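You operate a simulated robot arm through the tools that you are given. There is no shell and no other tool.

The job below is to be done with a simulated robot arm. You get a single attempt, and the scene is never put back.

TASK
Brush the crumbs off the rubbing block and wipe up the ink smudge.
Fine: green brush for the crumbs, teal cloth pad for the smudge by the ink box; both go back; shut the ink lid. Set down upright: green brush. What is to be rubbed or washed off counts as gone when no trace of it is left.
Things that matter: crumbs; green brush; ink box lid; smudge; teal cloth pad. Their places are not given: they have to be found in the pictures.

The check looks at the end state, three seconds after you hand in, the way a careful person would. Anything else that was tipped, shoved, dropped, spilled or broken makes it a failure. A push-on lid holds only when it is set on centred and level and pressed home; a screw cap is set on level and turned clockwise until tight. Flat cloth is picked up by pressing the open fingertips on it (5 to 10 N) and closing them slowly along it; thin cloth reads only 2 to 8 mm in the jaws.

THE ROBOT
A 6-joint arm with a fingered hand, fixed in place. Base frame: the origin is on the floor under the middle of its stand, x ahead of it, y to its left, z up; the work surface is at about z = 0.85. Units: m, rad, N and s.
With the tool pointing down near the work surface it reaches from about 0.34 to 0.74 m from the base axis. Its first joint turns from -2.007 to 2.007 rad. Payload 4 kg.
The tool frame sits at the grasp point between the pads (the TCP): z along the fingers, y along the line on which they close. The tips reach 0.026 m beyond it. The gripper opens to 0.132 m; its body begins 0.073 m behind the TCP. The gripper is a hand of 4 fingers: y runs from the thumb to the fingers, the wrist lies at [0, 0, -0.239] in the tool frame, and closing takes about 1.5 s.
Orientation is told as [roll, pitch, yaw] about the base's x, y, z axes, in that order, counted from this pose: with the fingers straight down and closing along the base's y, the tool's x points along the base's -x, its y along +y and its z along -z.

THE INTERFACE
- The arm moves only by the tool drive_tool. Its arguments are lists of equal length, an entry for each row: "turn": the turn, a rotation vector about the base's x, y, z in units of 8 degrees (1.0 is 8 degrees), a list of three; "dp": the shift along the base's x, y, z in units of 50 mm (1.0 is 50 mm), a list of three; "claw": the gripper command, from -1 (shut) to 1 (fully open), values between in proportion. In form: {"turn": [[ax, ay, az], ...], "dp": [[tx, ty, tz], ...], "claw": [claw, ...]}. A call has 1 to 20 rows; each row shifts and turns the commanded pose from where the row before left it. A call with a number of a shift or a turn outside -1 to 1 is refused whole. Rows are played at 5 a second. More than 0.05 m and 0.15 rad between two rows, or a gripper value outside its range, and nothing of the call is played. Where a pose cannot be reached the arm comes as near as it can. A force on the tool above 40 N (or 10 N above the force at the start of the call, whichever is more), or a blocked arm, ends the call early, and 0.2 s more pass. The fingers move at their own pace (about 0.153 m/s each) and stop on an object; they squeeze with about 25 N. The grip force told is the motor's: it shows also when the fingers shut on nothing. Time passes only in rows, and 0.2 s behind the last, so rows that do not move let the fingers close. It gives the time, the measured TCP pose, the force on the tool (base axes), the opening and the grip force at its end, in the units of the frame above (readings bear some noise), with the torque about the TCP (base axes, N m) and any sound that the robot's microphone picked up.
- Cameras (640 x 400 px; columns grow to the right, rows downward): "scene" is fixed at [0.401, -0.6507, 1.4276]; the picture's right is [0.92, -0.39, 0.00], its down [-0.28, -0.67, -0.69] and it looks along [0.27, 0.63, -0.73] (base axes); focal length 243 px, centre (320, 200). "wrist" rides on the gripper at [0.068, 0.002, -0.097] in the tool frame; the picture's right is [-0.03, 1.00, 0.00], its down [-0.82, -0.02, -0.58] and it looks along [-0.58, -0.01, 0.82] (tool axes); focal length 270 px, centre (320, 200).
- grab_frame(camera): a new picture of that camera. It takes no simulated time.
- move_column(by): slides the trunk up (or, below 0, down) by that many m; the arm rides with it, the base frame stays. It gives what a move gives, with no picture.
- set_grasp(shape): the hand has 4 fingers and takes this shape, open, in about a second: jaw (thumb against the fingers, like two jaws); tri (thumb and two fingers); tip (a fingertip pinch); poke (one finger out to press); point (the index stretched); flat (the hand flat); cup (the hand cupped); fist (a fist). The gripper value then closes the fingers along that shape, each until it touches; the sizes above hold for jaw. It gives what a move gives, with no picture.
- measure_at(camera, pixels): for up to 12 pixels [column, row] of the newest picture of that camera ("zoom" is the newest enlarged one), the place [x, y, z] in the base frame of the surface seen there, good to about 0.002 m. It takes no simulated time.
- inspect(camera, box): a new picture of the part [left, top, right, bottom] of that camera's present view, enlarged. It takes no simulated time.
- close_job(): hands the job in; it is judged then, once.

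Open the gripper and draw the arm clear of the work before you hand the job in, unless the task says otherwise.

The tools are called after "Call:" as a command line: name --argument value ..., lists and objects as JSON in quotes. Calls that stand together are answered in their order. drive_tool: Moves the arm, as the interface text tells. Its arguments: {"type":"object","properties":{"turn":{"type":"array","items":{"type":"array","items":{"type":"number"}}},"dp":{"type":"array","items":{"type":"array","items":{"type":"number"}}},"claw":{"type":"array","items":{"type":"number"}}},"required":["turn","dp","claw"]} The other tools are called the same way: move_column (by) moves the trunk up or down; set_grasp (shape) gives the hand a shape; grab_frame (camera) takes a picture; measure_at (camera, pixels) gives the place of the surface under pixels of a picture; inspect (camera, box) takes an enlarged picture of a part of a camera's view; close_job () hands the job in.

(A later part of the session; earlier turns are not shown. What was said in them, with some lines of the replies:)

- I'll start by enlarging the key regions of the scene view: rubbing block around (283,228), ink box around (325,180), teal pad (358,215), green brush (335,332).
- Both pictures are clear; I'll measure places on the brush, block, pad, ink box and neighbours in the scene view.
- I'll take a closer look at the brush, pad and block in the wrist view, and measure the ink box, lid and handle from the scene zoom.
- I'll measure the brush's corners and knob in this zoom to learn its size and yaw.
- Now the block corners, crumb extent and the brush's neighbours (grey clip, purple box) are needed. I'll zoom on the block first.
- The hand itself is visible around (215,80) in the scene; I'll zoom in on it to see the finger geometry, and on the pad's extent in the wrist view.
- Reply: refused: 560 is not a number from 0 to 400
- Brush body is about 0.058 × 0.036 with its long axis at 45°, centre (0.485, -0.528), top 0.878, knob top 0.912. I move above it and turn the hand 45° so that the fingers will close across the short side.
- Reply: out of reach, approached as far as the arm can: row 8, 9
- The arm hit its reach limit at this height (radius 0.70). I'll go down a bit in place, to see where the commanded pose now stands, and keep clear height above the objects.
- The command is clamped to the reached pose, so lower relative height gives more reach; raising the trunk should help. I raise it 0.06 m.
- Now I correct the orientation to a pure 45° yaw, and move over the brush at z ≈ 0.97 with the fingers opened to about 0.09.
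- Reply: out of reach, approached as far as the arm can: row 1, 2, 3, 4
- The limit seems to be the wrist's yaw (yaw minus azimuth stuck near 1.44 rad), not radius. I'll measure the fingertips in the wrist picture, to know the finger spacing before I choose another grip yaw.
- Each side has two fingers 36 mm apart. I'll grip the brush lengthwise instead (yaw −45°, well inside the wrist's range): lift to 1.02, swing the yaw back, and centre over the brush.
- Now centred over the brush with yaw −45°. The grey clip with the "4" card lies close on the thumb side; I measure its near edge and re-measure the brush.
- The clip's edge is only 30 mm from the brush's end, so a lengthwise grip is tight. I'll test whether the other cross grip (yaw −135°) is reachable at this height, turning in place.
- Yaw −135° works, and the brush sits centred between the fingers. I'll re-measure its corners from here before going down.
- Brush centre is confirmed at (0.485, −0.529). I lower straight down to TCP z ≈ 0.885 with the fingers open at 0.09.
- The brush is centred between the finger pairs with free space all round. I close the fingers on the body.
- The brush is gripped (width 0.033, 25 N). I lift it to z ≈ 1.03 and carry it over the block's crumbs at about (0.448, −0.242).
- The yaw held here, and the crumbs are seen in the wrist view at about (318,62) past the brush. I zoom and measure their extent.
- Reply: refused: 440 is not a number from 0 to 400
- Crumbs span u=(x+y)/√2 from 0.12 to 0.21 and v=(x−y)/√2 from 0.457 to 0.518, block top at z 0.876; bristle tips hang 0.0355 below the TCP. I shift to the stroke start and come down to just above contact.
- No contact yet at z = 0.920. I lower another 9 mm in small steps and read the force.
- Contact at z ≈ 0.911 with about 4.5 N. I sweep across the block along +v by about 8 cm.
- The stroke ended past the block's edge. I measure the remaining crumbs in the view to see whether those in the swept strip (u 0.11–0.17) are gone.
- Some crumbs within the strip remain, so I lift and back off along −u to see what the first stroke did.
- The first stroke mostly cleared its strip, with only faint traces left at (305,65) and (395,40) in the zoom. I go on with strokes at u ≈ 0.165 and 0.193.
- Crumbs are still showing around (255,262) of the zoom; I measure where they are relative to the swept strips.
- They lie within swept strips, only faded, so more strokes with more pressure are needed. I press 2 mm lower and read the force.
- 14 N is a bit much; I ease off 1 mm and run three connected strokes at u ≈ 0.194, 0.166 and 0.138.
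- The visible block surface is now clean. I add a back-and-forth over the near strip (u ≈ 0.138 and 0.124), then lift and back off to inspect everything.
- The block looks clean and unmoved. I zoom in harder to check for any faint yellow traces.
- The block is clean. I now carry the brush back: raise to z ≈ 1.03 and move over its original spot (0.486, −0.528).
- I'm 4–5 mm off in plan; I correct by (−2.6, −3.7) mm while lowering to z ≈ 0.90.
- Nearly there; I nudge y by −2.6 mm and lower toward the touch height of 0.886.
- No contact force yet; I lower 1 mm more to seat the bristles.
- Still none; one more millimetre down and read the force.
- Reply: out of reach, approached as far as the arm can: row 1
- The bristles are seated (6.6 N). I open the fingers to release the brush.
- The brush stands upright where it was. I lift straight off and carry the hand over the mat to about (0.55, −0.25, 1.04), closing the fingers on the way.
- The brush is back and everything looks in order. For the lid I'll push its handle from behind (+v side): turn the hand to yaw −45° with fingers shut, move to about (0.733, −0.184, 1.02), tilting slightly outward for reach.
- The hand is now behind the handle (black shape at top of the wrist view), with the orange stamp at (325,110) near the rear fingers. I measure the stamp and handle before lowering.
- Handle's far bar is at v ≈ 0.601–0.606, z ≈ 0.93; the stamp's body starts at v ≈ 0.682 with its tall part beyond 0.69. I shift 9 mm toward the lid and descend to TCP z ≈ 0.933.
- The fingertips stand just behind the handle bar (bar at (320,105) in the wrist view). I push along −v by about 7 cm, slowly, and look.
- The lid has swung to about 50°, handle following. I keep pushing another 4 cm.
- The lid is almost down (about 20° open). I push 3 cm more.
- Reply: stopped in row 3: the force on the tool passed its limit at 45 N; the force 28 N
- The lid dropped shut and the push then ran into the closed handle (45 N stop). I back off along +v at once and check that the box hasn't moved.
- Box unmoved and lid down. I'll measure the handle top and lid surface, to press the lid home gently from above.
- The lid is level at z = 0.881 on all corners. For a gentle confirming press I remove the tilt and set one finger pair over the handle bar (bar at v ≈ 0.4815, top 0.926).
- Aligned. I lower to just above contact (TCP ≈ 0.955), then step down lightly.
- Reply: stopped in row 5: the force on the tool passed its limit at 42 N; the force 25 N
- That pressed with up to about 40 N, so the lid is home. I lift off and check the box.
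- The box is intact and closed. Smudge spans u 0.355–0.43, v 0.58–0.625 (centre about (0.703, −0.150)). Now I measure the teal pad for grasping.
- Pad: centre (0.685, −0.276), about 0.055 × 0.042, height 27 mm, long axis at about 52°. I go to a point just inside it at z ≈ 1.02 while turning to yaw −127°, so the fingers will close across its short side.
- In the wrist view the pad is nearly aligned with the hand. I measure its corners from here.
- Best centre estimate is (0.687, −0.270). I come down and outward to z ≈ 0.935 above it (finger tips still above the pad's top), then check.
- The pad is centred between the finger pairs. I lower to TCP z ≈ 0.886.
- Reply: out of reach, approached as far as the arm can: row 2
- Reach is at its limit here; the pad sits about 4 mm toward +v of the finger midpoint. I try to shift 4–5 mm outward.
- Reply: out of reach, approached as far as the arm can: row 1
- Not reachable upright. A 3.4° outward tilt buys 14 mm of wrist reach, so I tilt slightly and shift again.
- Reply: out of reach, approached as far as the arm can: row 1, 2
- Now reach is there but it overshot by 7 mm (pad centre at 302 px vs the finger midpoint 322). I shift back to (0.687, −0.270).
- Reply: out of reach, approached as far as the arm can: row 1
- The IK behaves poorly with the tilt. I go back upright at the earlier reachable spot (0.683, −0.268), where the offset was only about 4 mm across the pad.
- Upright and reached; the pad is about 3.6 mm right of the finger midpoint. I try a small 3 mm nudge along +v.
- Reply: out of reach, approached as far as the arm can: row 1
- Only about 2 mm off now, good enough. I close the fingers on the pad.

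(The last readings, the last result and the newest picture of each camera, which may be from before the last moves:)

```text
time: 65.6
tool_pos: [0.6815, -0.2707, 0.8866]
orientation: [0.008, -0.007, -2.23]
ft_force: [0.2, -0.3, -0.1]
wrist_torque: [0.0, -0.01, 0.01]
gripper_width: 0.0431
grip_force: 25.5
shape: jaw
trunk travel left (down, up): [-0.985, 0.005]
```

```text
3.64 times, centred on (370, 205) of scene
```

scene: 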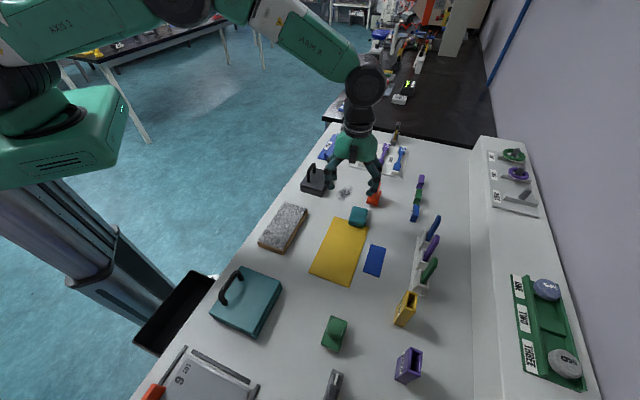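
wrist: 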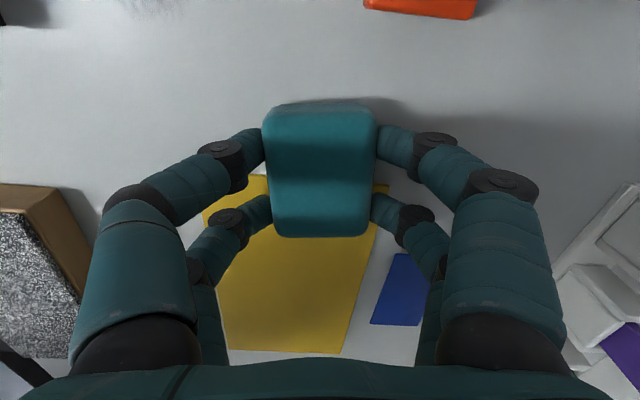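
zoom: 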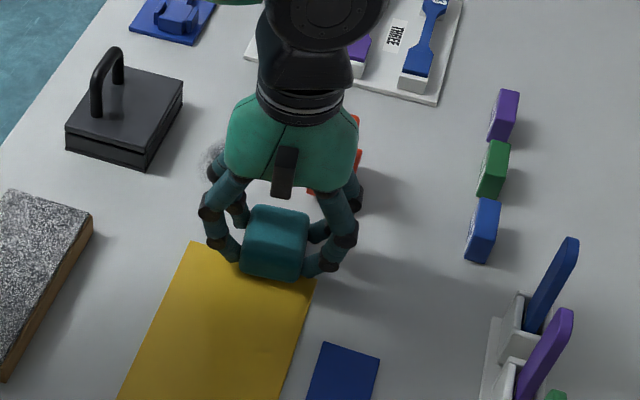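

The pad is gripped (width 0.043, 25 N). I lift up and inward, then turn to about yaw −37° while moving toward the smudge, so that the pad's long side spans the smudge's width and the fingers stay clear of the ink box.

Call:
drive_tool --turn '[[0, 0, 0], [0, 0, 0], [0, 0, 0.943], [0, 0, 0.943], [0, 0, 0.943], [0, 0, 0.943], [0, 0, 0.943], [0, 0, 0.943], [0, 0, 0.943], [0, 0, 0.943], [0, 0, 0.943], [0, 0, 0.943], [0, 0, 0.943], [0, 0, 0.943], [0, 0, 0]]' --dp '[[-0.25, 0.12, 0.7], [-0.2, 0.2, 0.7], [0.022, 0.142, 0.01], [0.022, 0.142, 0.01], [0.022, 0.142, 0.01], [0.022, 0.142, 0.01], [0.022, 0.142, 0.01], [0.022, 0.142, 0.01], [0.022, 0.142, 0.01], [0.022, 0.142, 0.01], [0.022, 0.142, 0.01], [0.022, 0.142, 0.01], [0.022, 0.142, 0.01], [0.022, 0.142, 0.01], [0, 0, 0]]' --claw '[-1, -1, -1, -1, -1, -1, -1, -1, -1, -1, -1, -1, -1, -1, -1]'

Call:
grab_frame --camera "wrist"

Call:
inspect --camera "scene" --box '[290, 130, 420, 250]'

```text
time: 68.8
tool_pos: [0.674, -0.1697, 0.9622]
orientation: [0.006, -0.005, -0.65]
ft_force: [0.8, 0.0, -0.1]
wrist_torque: [0.01, -0.02, 0.0]
gripper_width: 0.0429
grip_force: 25.1
shape: jaw
trunk travel left (down, up): [-0.985, 0.005]
```

```text
taken
```

wrist: 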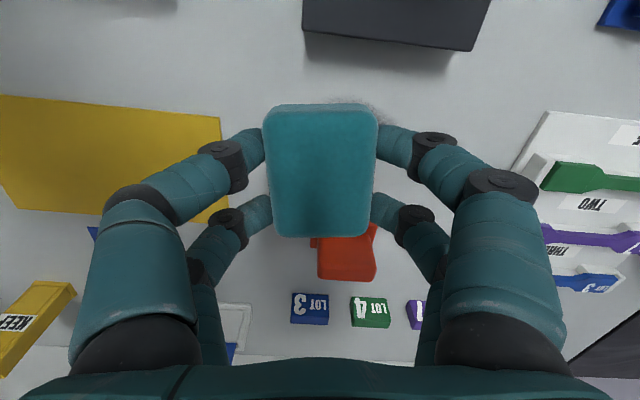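

```text
3.33 times, centred on (355, 190) of scene
```

zoom: 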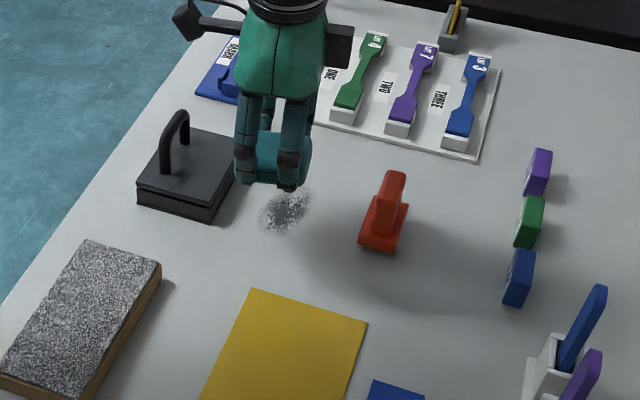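

The smudge lies right under the pad's path. I align to yaw −45°, set the TCP over the smudge's near end (0.681, −0.172) and lower to z ≈ 0.893.

Call:
drive_tool --turn '[[0, 0, -0.97], [0, 0, 0], [0, 0, 0], [0, 0, 0], [0, 0, 0]]' --dp '[[0.14, -0.046, 0], [0, 0, -0.7], [0, 0, -0.5], [0, 0, -0.18], [0, 0, 0]]' --claw '[-1, -1, -1, -1, -1]'

Call:
grab_frame --camera "wrist"

Call:
inspect --camera "scene" --box '[290, 130, 420, 250]'

```text
time: 70.0
tool_pos: [0.6824, -0.1721, 0.8945]
orientation: [0.006, -0.008, -0.788]
ft_force: [-0.7, -0.4, -1.1]
wrist_torque: [-0.01, 0.02, 0.0]
gripper_width: 0.0429
grip_force: 25.3
shape: jaw
trunk travel left (down, up): [-0.985, 0.005]
```

```text
taken
```

wrist: 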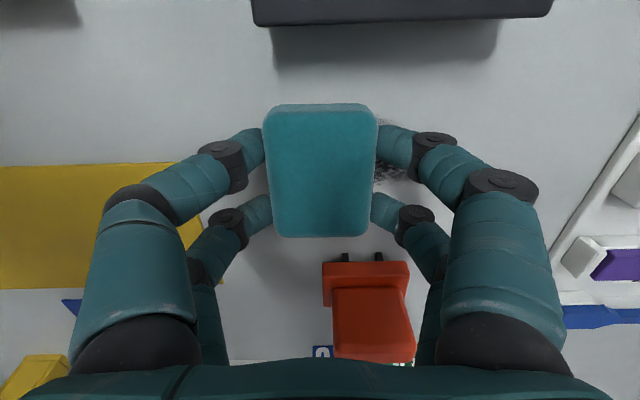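

```text
3.33 times, centred on (355, 190) of scene
```

zoom: 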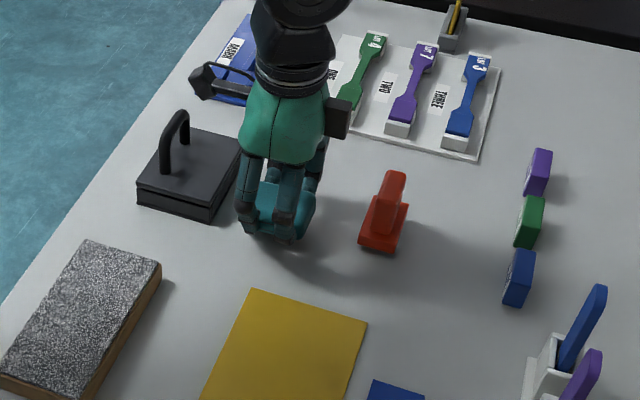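

Clear on all sides. I step down about 7 mm and read the force.

Call:
drive_tool --turn '[[0, 0, 0], [0, 0, 0], [0, 0, 0]]' --dp '[[0, 0, -0.1], [0, 0, -0.04], [0, 0, 0]]' --claw '[-1, -1, -1]'

```text
time: 70.8
tool_pos: [0.681, -0.172, 0.8864]
orientation: [0.006, -0.007, -0.789]
ft_force: [-0.1, -0.9, -0.2]
wrist_torque: [0.02, 0.02, 0.03]
gripper_width: 0.043
grip_force: 25.0
shape: jaw
trunk travel left (down, up): [-0.985, 0.005]
```

Call:
drive_tool --turn '[[0, 0, 0], [0, 0, 0]]' --dp '[[0, 0, -0.03], [0, 0, 0]]' --claw '[-1, -1]'

```text
time: 71.4
tool_pos: [0.6815, -0.1712, 0.8847]
orientation: [0.006, -0.007, -0.789]
ft_force: [-0.9, 0.4, 1.5]
wrist_torque: [0.06, 0.07, 0.03]
gripper_width: 0.043
grip_force: 24.7
shape: jaw
trunk travel left (down, up): [-0.985, 0.005]
```

Contact is just beginning at z ≈ 0.885 (about 2 N). I press 1 mm more.

Call:
drive_tool --turn '[[0, 0, 0], [0, 0, 0]]' --dp '[[0, 0, -0.02], [0, 0, 0]]' --claw '[-1, -1]'

```text
time: 72.0
tool_pos: [0.6809, -0.1721, 0.8842]
orientation: [0.008, -0.008, -0.788]
ft_force: [1.3, 0.4, 3.8]
wrist_torque: [0.12, 0.05, -0.08]
gripper_width: 0.0431
grip_force: 25.3
shape: jaw
trunk travel left (down, up): [-0.985, 0.005]
```

About 5 N. I press half a millimetre more and wipe along the smudge: forth and back twice over 5.5 cm.

Call:
drive_tool --turn '[[0, 0, 0], [0, 0, 0], [0, 0, 0], [0, 0, 0], [0, 0, 0], [0, 0, 0], [0, 0, 0], [0, 0, 0], [0, 0, 0], [0, 0, 0]]' --dp '[[0, 0, -0.01], [0.19, 0.19, 0], [0.19, 0.19, 0], [0.19, 0.19, 0], [0.19, 0.19, 0], [-0.19, -0.19, 0], [-0.19, -0.19, 0], [-0.19, -0.19, 0], [-0.19, -0.19, 0], [0, 0, 0]]' --claw '[-1, -1, -1, -1, -1, -1, -1, -1, -1, -1]'

Call:
grab_frame --camera "wrist"

Call:
inspect --camera "scene" --box '[300, 140, 400, 230]'

```text
time: 74.2
tool_pos: [0.6816, -0.1703, 0.8828]
orientation: [0.006, -0.009, -0.789]
ft_force: [5.6, 4.4, 12.7]
wrist_torque: [0.43, 0.21, -0.19]
gripper_width: 0.0432
grip_force: 24.8
shape: jaw
trunk travel left (down, up): [-0.985, 0.005]
```

```text
taken
```

wrist: 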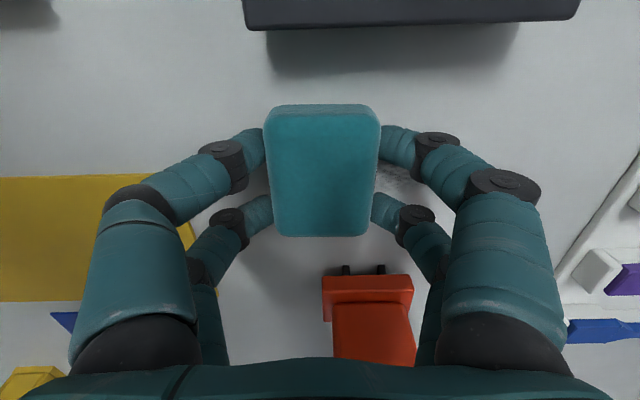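

```text
4.44 times, centred on (350, 185) of scene
```

zoom: 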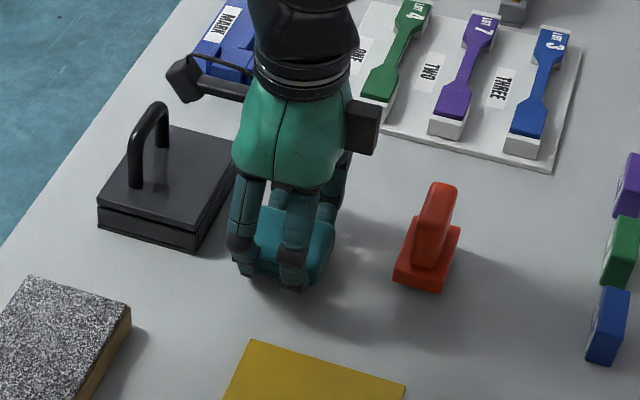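

The smudge at (395,170) has faded clearly. I repeat: two more back-and-forth passes at the same pressure.

Call:
drive_tool --turn '[[0, 0, 0], [0, 0, 0], [0, 0, 0], [0, 0, 0], [0, 0, 0], [0, 0, 0], [0, 0, 0], [0, 0, 0], [0, 0, 0], [0, 0, 0], [0, 0, 0], [0, 0, 0], [0, 0, 0], [0, 0, 0], [0, 0, 0], [0, 0, 0], [0, 0, 0]]' --dp '[[0.195, 0.195, 0], [0.195, 0.195, 0], [0.195, 0.195, 0], [0.195, 0.195, 0], [-0.195, -0.195, 0], [-0.195, -0.195, 0], [-0.195, -0.195, 0], [-0.195, -0.195, 0], [0.195, 0.195, 0], [0.195, 0.195, 0], [0.195, 0.195, 0], [0.195, 0.195, 0], [-0.195, -0.195, 0], [-0.195, -0.195, 0], [-0.195, -0.195, 0], [-0.195, -0.195, 0], [0, 0, 0]]' --claw '[-1, -1, -1, -1, -1, -1, -1, -1, -1, -1, -1, -1, -1, -1, -1, -1, -1]'

Call:
inspect --camera "wrist" --box '[200, 0, 520, 260]'

```text
time: 77.8
tool_pos: [0.6789, -0.1716, 0.8816]
orientation: [0.008, -0.007, -0.789]
ft_force: [3.3, 4.1, 11.2]
wrist_torque: [0.33, 0.18, -0.14]
gripper_width: 0.0438
grip_force: 25.1
shape: jaw
trunk travel left (down, up): [-0.985, 0.005]
```

```text
1.54 times, centred on (360, 130) of wrist
```

zoom: 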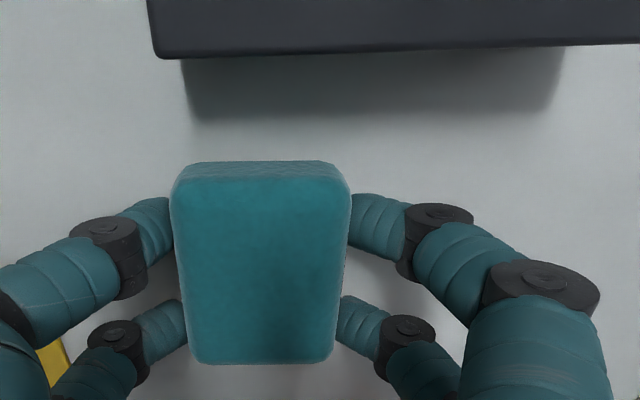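

Looks clean to the right; I lift off and pull back toward −x, so both cameras can see the whole spot.

Call:
drive_tool --turn '[[0, 0, 0], [0, 0, 0], [0, 0, 0], [0, 0, 0], [0, 0, 0]]' --dp '[[0, 0, 0.8], [-0.2, 0, 0.9], [-0.9, 0, 0.2], [-0.9, 0, 0], [0, 0, 0]]' --claw '[-1, -1, -1, -1, -1]'

Call:
inspect --camera "scene" --box '[310, 160, 390, 220]'

Call:
grab_frame --camera "wrist"

```text
time: 79.0
tool_pos: [0.5806, -0.1737, 0.9737]
orientation: [0.008, -0.007, -0.79]
ft_force: [-0.1, 0.3, -0.8]
wrist_torque: [-0.02, 0.01, -0.04]
gripper_width: 0.0437
grip_force: 25.3
shape: jaw
trunk travel left (down, up): [-0.985, 0.005]
```

```text
6.67 times, centred on (350, 190) of scene
```

zoom: 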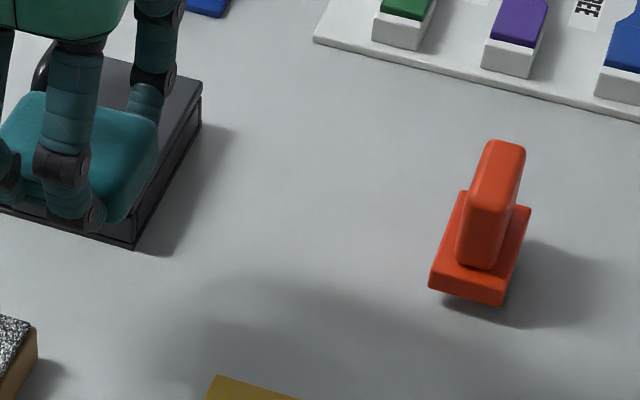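

```text
taken
```

wrist: 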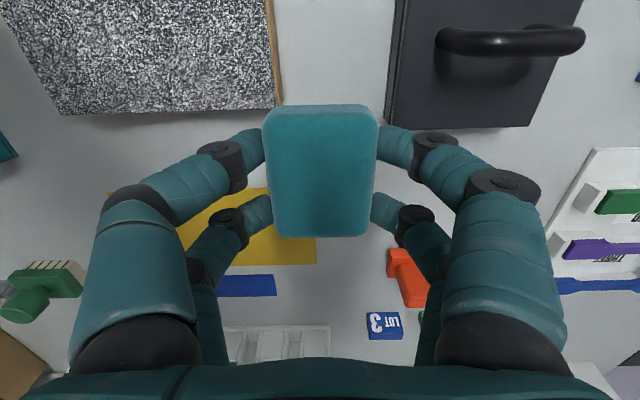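

No smudge visible any more. I zoom closer on that spot to look for faint traces.

Call:
inspect --camera "scene" --box '[328, 176, 368, 206]'

Call:
measure_at --camera "zoom" --pixels '[[272, 208], [320, 200], [200, 240]]'

```text
13.33 times, centred on (348, 191) of scene
```

zoom: 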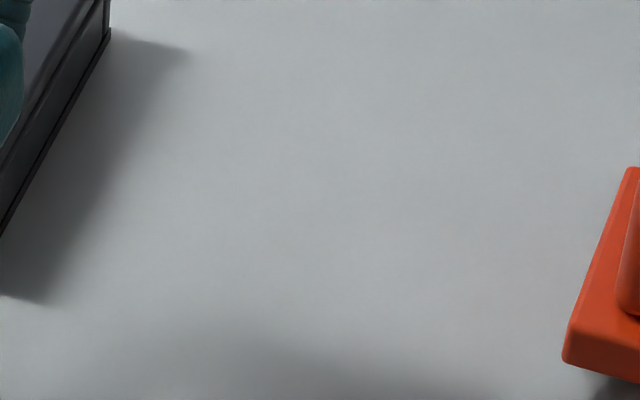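

```text
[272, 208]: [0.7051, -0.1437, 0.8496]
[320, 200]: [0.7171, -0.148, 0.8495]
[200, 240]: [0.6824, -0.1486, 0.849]
```

The table is clean there. While here, I also check the block in the wrist view for any yellow specks from another angle.

Call:
inspect --camera "wrist" --box '[0, 0, 160, 120]'

Call:
inspect --camera "wrist" --box '[120, 0, 280, 120]'

```text
3.33 times, centred on (80, 60) of wrist
```

zoom: 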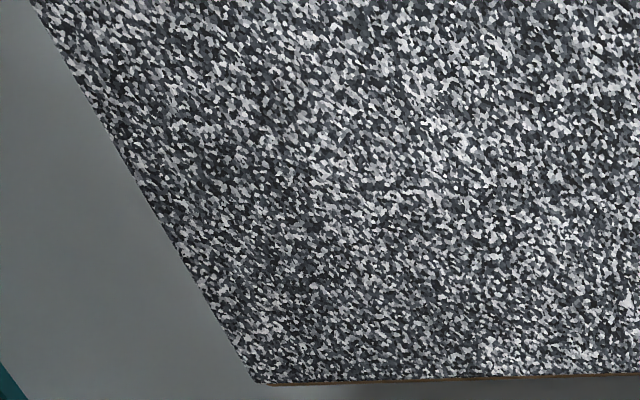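

```text
3.33 times, centred on (200, 60) of wrist
```

zoom: 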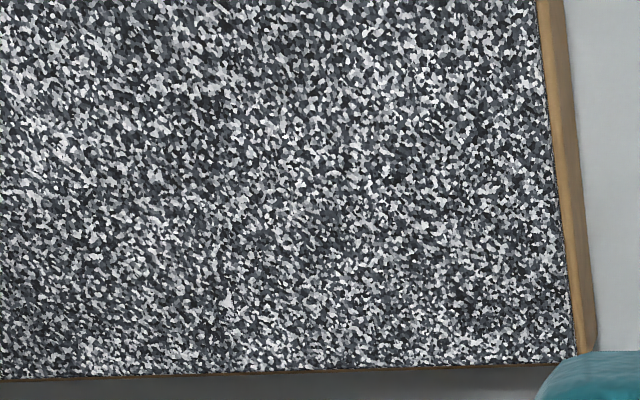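

Both surfaces look spotless. As insurance for the smudge's fringe I do one more light pass with small sideways offsets; first back over the spot and down to just above contact.

Call:
drive_tool --turn '[[0, 0, 0], [0, 0, 0], [0, 0, 0], [0, 0, 0], [0, 0, 0], [0, 0, 0]]' --dp '[[0.947, 0.047, 0], [0.947, 0.047, 0], [0, 0, -0.8], [0, 0, -0.6], [0, 0, -0.3], [0, 0, 0]]' --claw '[-1, -1, -1, -1, -1, -1]'

```text
time: 80.4
tool_pos: [0.6762, -0.1706, 0.8902]
orientation: [0.008, -0.006, -0.79]
ft_force: [0.0, -0.5, -0.5]
wrist_torque: [0.01, 0.0, 0.01]
gripper_width: 0.0439
grip_force: 24.9
shape: jaw
trunk travel left (down, up): [-0.985, 0.005]
```

Call:
drive_tool --turn '[[0, 0, 0], [0, 0, 0], [0, 0, 0]]' --dp '[[0, 0, -0.08], [0, 0, -0.05], [0, 0, 0]]' --claw '[-1, -1, -1]'

```text
time: 81.2
tool_pos: [0.6743, -0.169, 0.8846]
orientation: [0.007, -0.006, -0.789]
ft_force: [0.2, -0.3, 0.3]
wrist_torque: [0.01, -0.02, 0.01]
gripper_width: 0.0435
grip_force: 24.9
shape: jaw
trunk travel left (down, up): [-0.985, 0.005]
```

Barely touching; 2 mm lower and read again.

Call:
drive_tool --turn '[[0, 0, 0], [0, 0, 0]]' --dp '[[0, 0, -0.04], [0, 0, 0]]' --claw '[-1, -1]'

```text
time: 81.8
tool_pos: [0.6761, -0.1677, 0.8825]
orientation: [0.006, -0.007, -0.788]
ft_force: [-0.7, -1.1, 1.2]
wrist_torque: [0.0, 0.02, 0.02]
gripper_width: 0.0438
grip_force: 25.0
shape: jaw
trunk travel left (down, up): [-0.985, 0.005]
```

Light contact (about 2 N). I add 1.2 mm and wipe forth at v ≈ 0.597 and back at v ≈ 0.609.

Call:
drive_tool --turn '[[0, 0, 0], [0, 0, 0], [0, 0, 0], [0, 0, 0], [0, 0, 0], [0, 0, 0], [0, 0, 0], [0, 0, 0], [0, 0, 0], [0, 0, 0], [0, 0, 0]]' --dp '[[0, 0, -0.025], [0.2, 0.2, 0], [0.2, 0.2, 0], [0.2, 0.2, 0], [0.2, 0.2, 0], [0.16, -0.16, 0], [-0.2, -0.2, 0], [-0.2, -0.2, 0], [-0.2, -0.2, 0], [-0.2, -0.2, 0], [0, 0, 0]]' --claw '[-1, -1, -1, -1, -1, -1, -1, -1, -1, -1, -1]'

Call:
grab_frame --camera "wrist"

```text
time: 84.2
tool_pos: [0.6807, -0.176, 0.883]
orientation: [0.007, -0.006, -0.789]
ft_force: [1.5, 0.2, 3.4]
wrist_torque: [0.09, 0.08, -0.05]
gripper_width: 0.0436
grip_force: 24.9
shape: jaw
trunk travel left (down, up): [-0.985, 0.005]
```

```text
taken
```

wrist: 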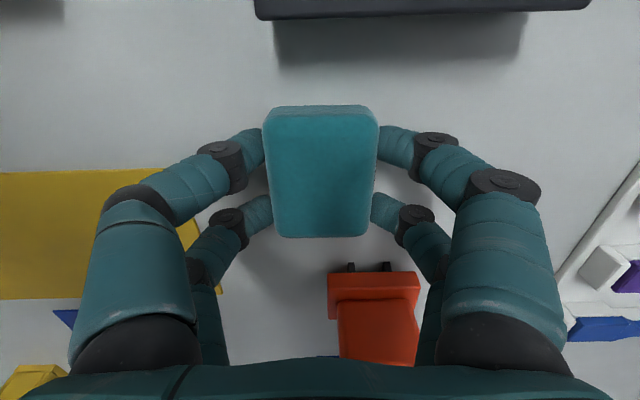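

The spot stays clean. Now I return the pad: lift, move inward, and turn back to the pickup yaw (−2.23) near (0.659, −0.255).

Call:
drive_tool --turn '[[0, 0, 0], [0, 0, 0], [0, 0, -0.938], [0, 0, -0.938], [0, 0, -0.938], [0, 0, -0.938], [0, 0, -0.938], [0, 0, -0.938], [0, 0, -0.938], [0, 0, -0.938], [0, 0, -0.938], [0, 0, -0.938], [0, 0, -0.938], [0, 0, 0]]' --dp '[[-0.2, 0, 0.9], [-0.1, 0, 0.9], [-0.012, -0.143, 0], [-0.012, -0.143, 0], [-0.012, -0.143, 0], [-0.012, -0.143, 0], [-0.012, -0.143, 0], [-0.012, -0.143, 0], [-0.012, -0.143, 0], [-0.012, -0.143, 0], [-0.012, -0.143, 0], [-0.012, -0.143, 0], [-0.012, -0.143, 0], [0, 0, 0]]' --claw '[-1, -1, -1, -1, -1, -1, -1, -1, -1, -1, -1, -1, -1, -1]'

Call:
grab_frame --camera "wrist"

Call:
inspect --camera "scene" --box '[290, 130, 430, 250]'

```text
time: 87.2
tool_pos: [0.6607, -0.2524, 0.9724]
orientation: [0.004, -0.005, -2.229]
ft_force: [0.3, 0.3, -0.3]
wrist_torque: [-0.03, 0.04, 0.01]
gripper_width: 0.0436
grip_force: 25.2
shape: jaw
trunk travel left (down, up): [-0.985, 0.005]
```

```text
taken
```

wrist: 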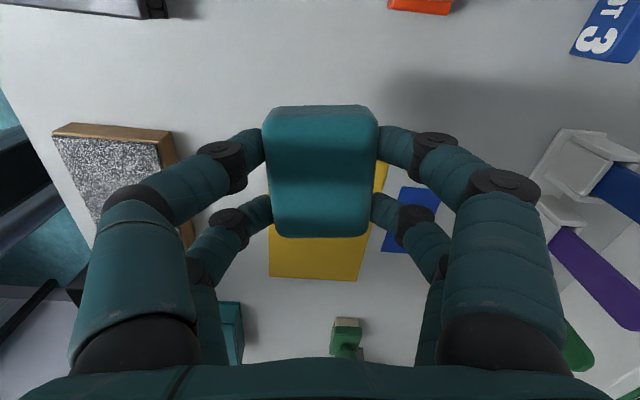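

```text
3.33 times, centred on (360, 190) of scene
```

zoom: 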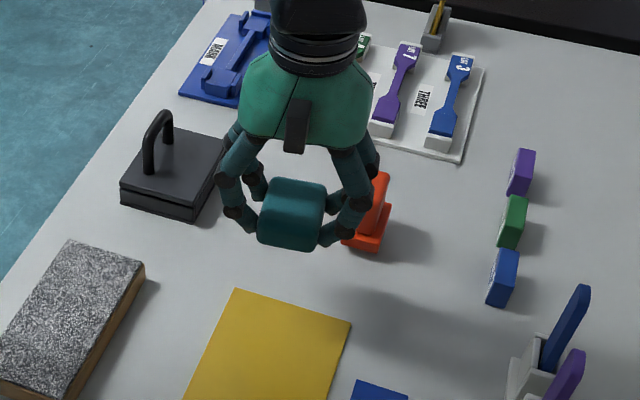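

Now down and out to the original spot, to about z = 0.897 first.

Call:
drive_tool --turn '[[0, 0, 0], [0, 0, 0], [0, 0, 0], [0, 0, 0], [0, 0, 0]]' --dp '[[0, 0, -0.8], [0.2, -0.18, -0.4], [0.2, -0.18, -0.3], [0, 0, 0], [0, 0, 0]]' --claw '[-1, -1, -1, -1, -1]'

Call:
grab_frame --camera "wrist"

```text
time: 88.4
tool_pos: [0.6817, -0.2716, 0.8988]
orientation: [0.006, -0.007, -2.23]
ft_force: [-0.3, -0.3, -0.6]
wrist_torque: [0.0, 0.0, -0.01]
gripper_width: 0.0437
grip_force: 24.3
shape: jaw
trunk travel left (down, up): [-0.985, 0.005]
```

```text
taken
```

wrist: 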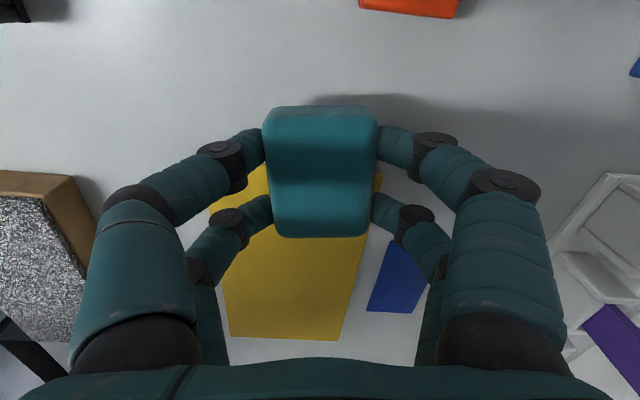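

Positioned over the old spot. I lower toward contact (about 0.884–0.886).

Call:
drive_tool --turn '[[0, 0, 0], [0, 0, 0], [0, 0, 0], [0, 0, 0]]' --dp '[[0, 0, -0.14], [0, 0, -0.08], [0, 0, -0.03], [0, 0, 0]]' --claw '[-1, -1, -1, -1]'

```text
time: 89.4
tool_pos: [0.6822, -0.2713, 0.8862]
orientation: [0.008, -0.006, -2.23]
ft_force: [0.0, 0.4, -0.2]
wrist_torque: [-0.03, 0.0, -0.02]
gripper_width: 0.0438
grip_force: 24.8
shape: jaw
trunk travel left (down, up): [-0.985, 0.005]
```

No contact yet; I step down 1.5 mm and read.

Call:
drive_tool --turn '[[0, 0, 0], [0, 0, 0]]' --dp '[[0, 0, -0.03], [0, 0, 0]]' --claw '[-1, -1]'

```text
time: 90.0
tool_pos: [0.6804, -0.2706, 0.8852]
orientation: [0.007, -0.006, -2.228]
ft_force: [0.2, -0.7, 1.5]
wrist_torque: [0.0, 0.04, -0.02]
gripper_width: 0.0435
grip_force: 24.8
shape: jaw
trunk travel left (down, up): [-0.985, 0.005]
```

Slight contact; 1 mm more to seat it before release.

Call:
drive_tool --turn '[[0, 0, 0], [0, 0, 0]]' --dp '[[0, 0, -0.02], [0, 0, 0]]' --claw '[-1, -1]'

```text
time: 90.6
tool_pos: [0.681, -0.2703, 0.8853]
orientation: [0.009, -0.005, -2.229]
ft_force: [0.0, 1.9, 7.2]
wrist_torque: [0.08, 0.16, -0.01]
gripper_width: 0.0437
grip_force: 25.1
shape: jaw
trunk travel left (down, up): [-0.985, 0.005]
```

The pad is seated with 7 N. I open the fingers gently to 0.08.

Call:
drive_tool --turn '[[0, 0, 0], [0, 0, 0], [0, 0, 0], [0, 0, 0], [0, 0, 0], [0, 0, 0]]' --dp '[[0, 0, 0.01], [0, 0, 0], [0, 0, 0], [0, 0, 0], [0, 0, 0], [0, 0, 0]]' --claw '[-0.35, -0.2, -0.05, 0.1, 0.21, 0.21]'

Call:
grab_frame --camera "wrist"

```text
time: 92.0
tool_pos: [0.681, -0.2715, 0.884]
orientation: [0.006, -0.007, -2.229]
ft_force: [-0.3, -0.4, -0.1]
wrist_torque: [0.01, 0.0, -0.01]
gripper_width: 0.0795
grip_force: 0.0
shape: jaw
trunk travel left (down, up): [-0.985, 0.005]
```

```text
taken
```

wrist: 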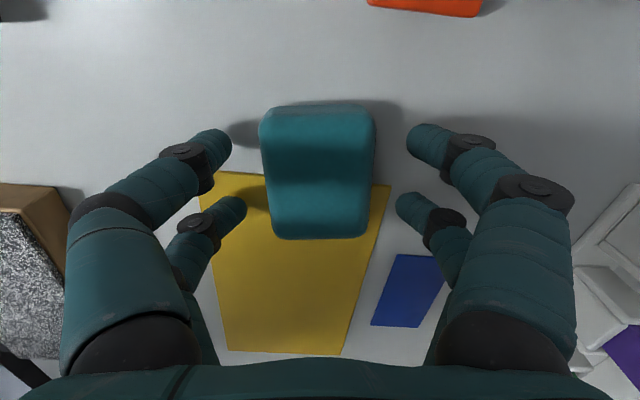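

Released cleanly, pad in place within 2–3 mm. I withdraw upward and slightly inward, clear of the pad, then back to a high parking position.

Call:
drive_tool --turn '[[0, 0, 0], [0, 0, 0], [0, 0, 0], [0, 0, 0], [0, 0, 0], [0, 0, 0], [0, 0, 0], [0, 0, 0]]' --dp '[[-0.06, 0.03, 0.5], [-0.13, 0.05, 0.7], [-0.4, 0.2, 0.8], [-0.7, 0.2, 0.6], [-0.7, 0.2, 0.6], [-0.7, 0.2, 0.6], [-0.7, 0.2, 0.6], [0, 0, 0]]' --claw '[0.21, 0.21, 0.21, 0.21, 0.5, 0.8, 1, 1]'

Call:
grab_frame --camera "scene"

Call:
grab_frame --camera "wrist"

```text
time: 93.8
tool_pos: [0.5081, -0.2178, 1.1047]
orientation: [0.004, -0.008, -2.229]
ft_force: [-0.5, -0.1, -0.4]
wrist_torque: [-0.01, 0.02, 0.0]
gripper_width: 0.1318
grip_force: 0.0
shape: jaw
trunk travel left (down, up): [-0.985, 0.005]
```

```text
taken
```

scene: 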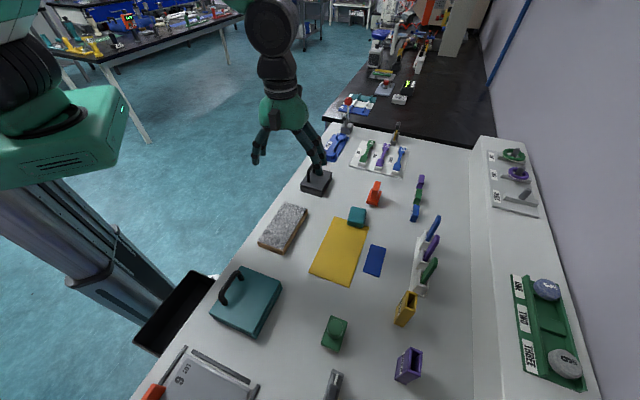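

```text
taken
```

wrist: 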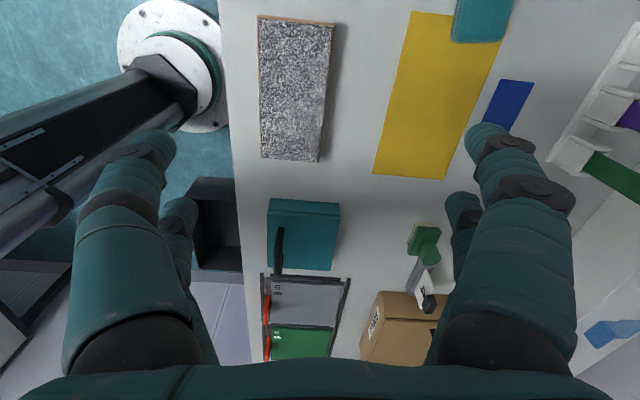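

Everything is in place. I make a final close check of the pad, smudge spot and lid, and of the brush, and measure them.

Call:
inspect --camera "scene" --box '[290, 150, 400, 240]'

Call:
inspect --camera "scene" --box '[300, 300, 370, 360]'

Call:
measure_at --camera "zoom" --pixels '[[295, 102], [398, 144], [342, 328], [230, 285], [320, 165]]'

Call:
inspect --camera "scene" --box '[250, 195, 320, 255]'

```text
4.44 times, centred on (345, 195) of scene
```

zoom: 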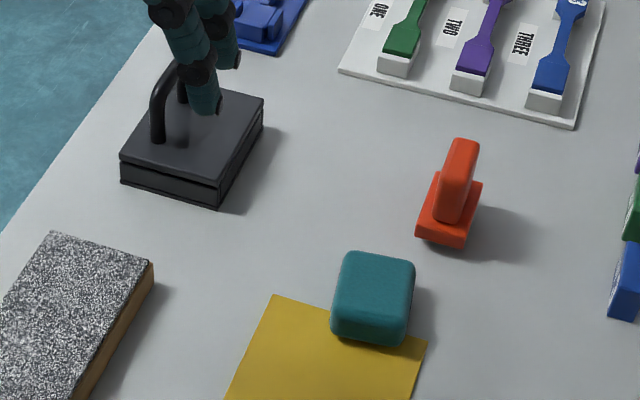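

```text
6.67 times, centred on (335, 330) of scene
```

zoom: 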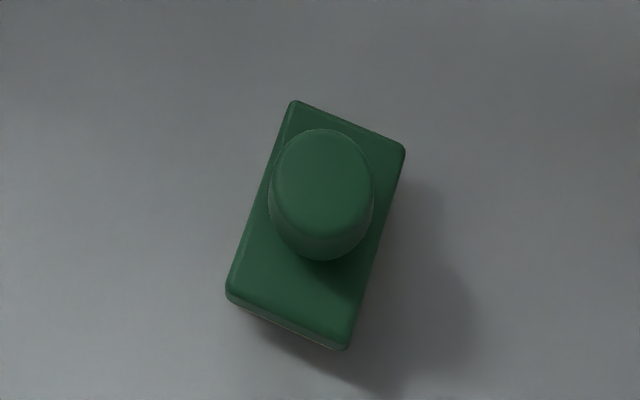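

```text
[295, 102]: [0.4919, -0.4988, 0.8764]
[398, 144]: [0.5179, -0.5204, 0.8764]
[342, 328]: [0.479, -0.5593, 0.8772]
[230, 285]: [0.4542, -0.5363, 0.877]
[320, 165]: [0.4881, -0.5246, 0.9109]
```

```text
6.67 times, centred on (285, 225) of scene
```

zoom: 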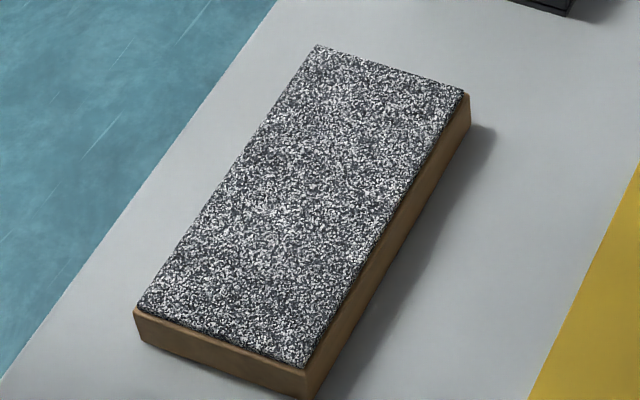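

All matches the starting layout, clean and closed. I draw the arm further up and back to a clear pose before handing in.

Call:
drive_tool --turn '[[0, 0, 0], [0, 0, 0], [0, 0, 0], [0, 0, 0]]' --dp '[[-0.6, 0.2, 0.7], [-0.6, 0.2, 0.7], [-0.6, 0.2, 0.5], [0, 0, 0]]' --claw '[1, 1, 1, 1]'

Call:
grab_frame --camera "scene"

Call:
inspect --camera "scene" --box '[290, 150, 400, 240]'

```text
time: 94.8
tool_pos: [0.4224, -0.1884, 1.1975]
orientation: [0.004, -0.006, -2.229]
ft_force: [0.6, 0.0, 0.4]
wrist_torque: [0.01, 0.01, 0.01]
gripper_width: 0.1318
grip_force: 0.0
shape: jaw
trunk travel left (down, up): [-0.985, 0.005]
```

```text
taken
```

scene: 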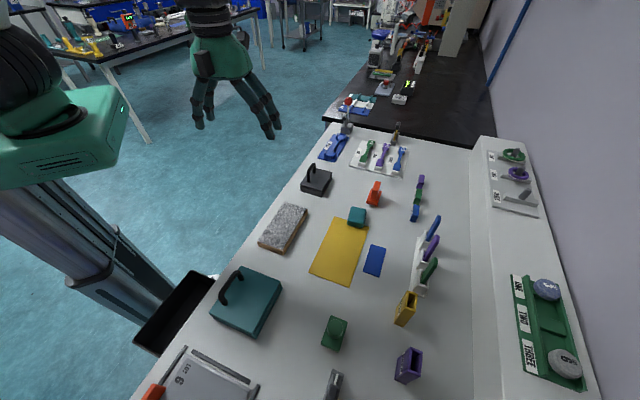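

```text
4.44 times, centred on (345, 195) of scene
```

zoom: 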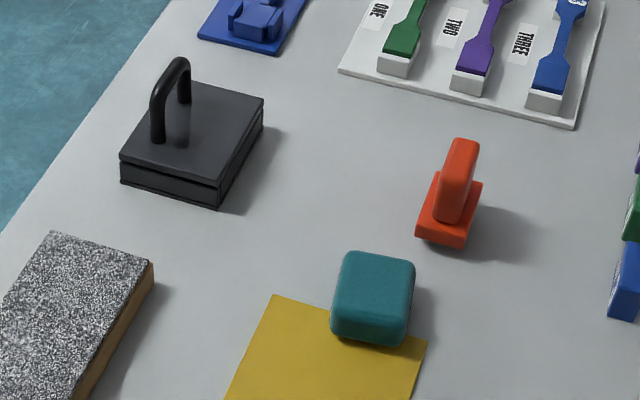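

The block is clean, the smudge is gone, the lid is shut, and the brush (upright) and pad are back on their spots. The gripper is open and the arm clear, so I hand the job in.

Call:
close_job

```text
The job is handed in.
```

The job is done and handed in; no result has come back from the check yet.

- **Crumbs:** I brushed them off the rubbing block with the green brush, and close-up pictures show none left.
- **Smudge:** I wiped it up with the teal cloth pad, and no trace shows in the pictures.
- **Ink lid:** It is shut and level. My push and press each briefly passed 40 N, but the box did not move.
- **Green brush:** It stands upright within about 2 mm of where it started.
- **Teal pad:** It is back on its spot, a few millimetres off.

Nothing else looks moved in the final pictures. The gripper is open and the arm is clear of the table.
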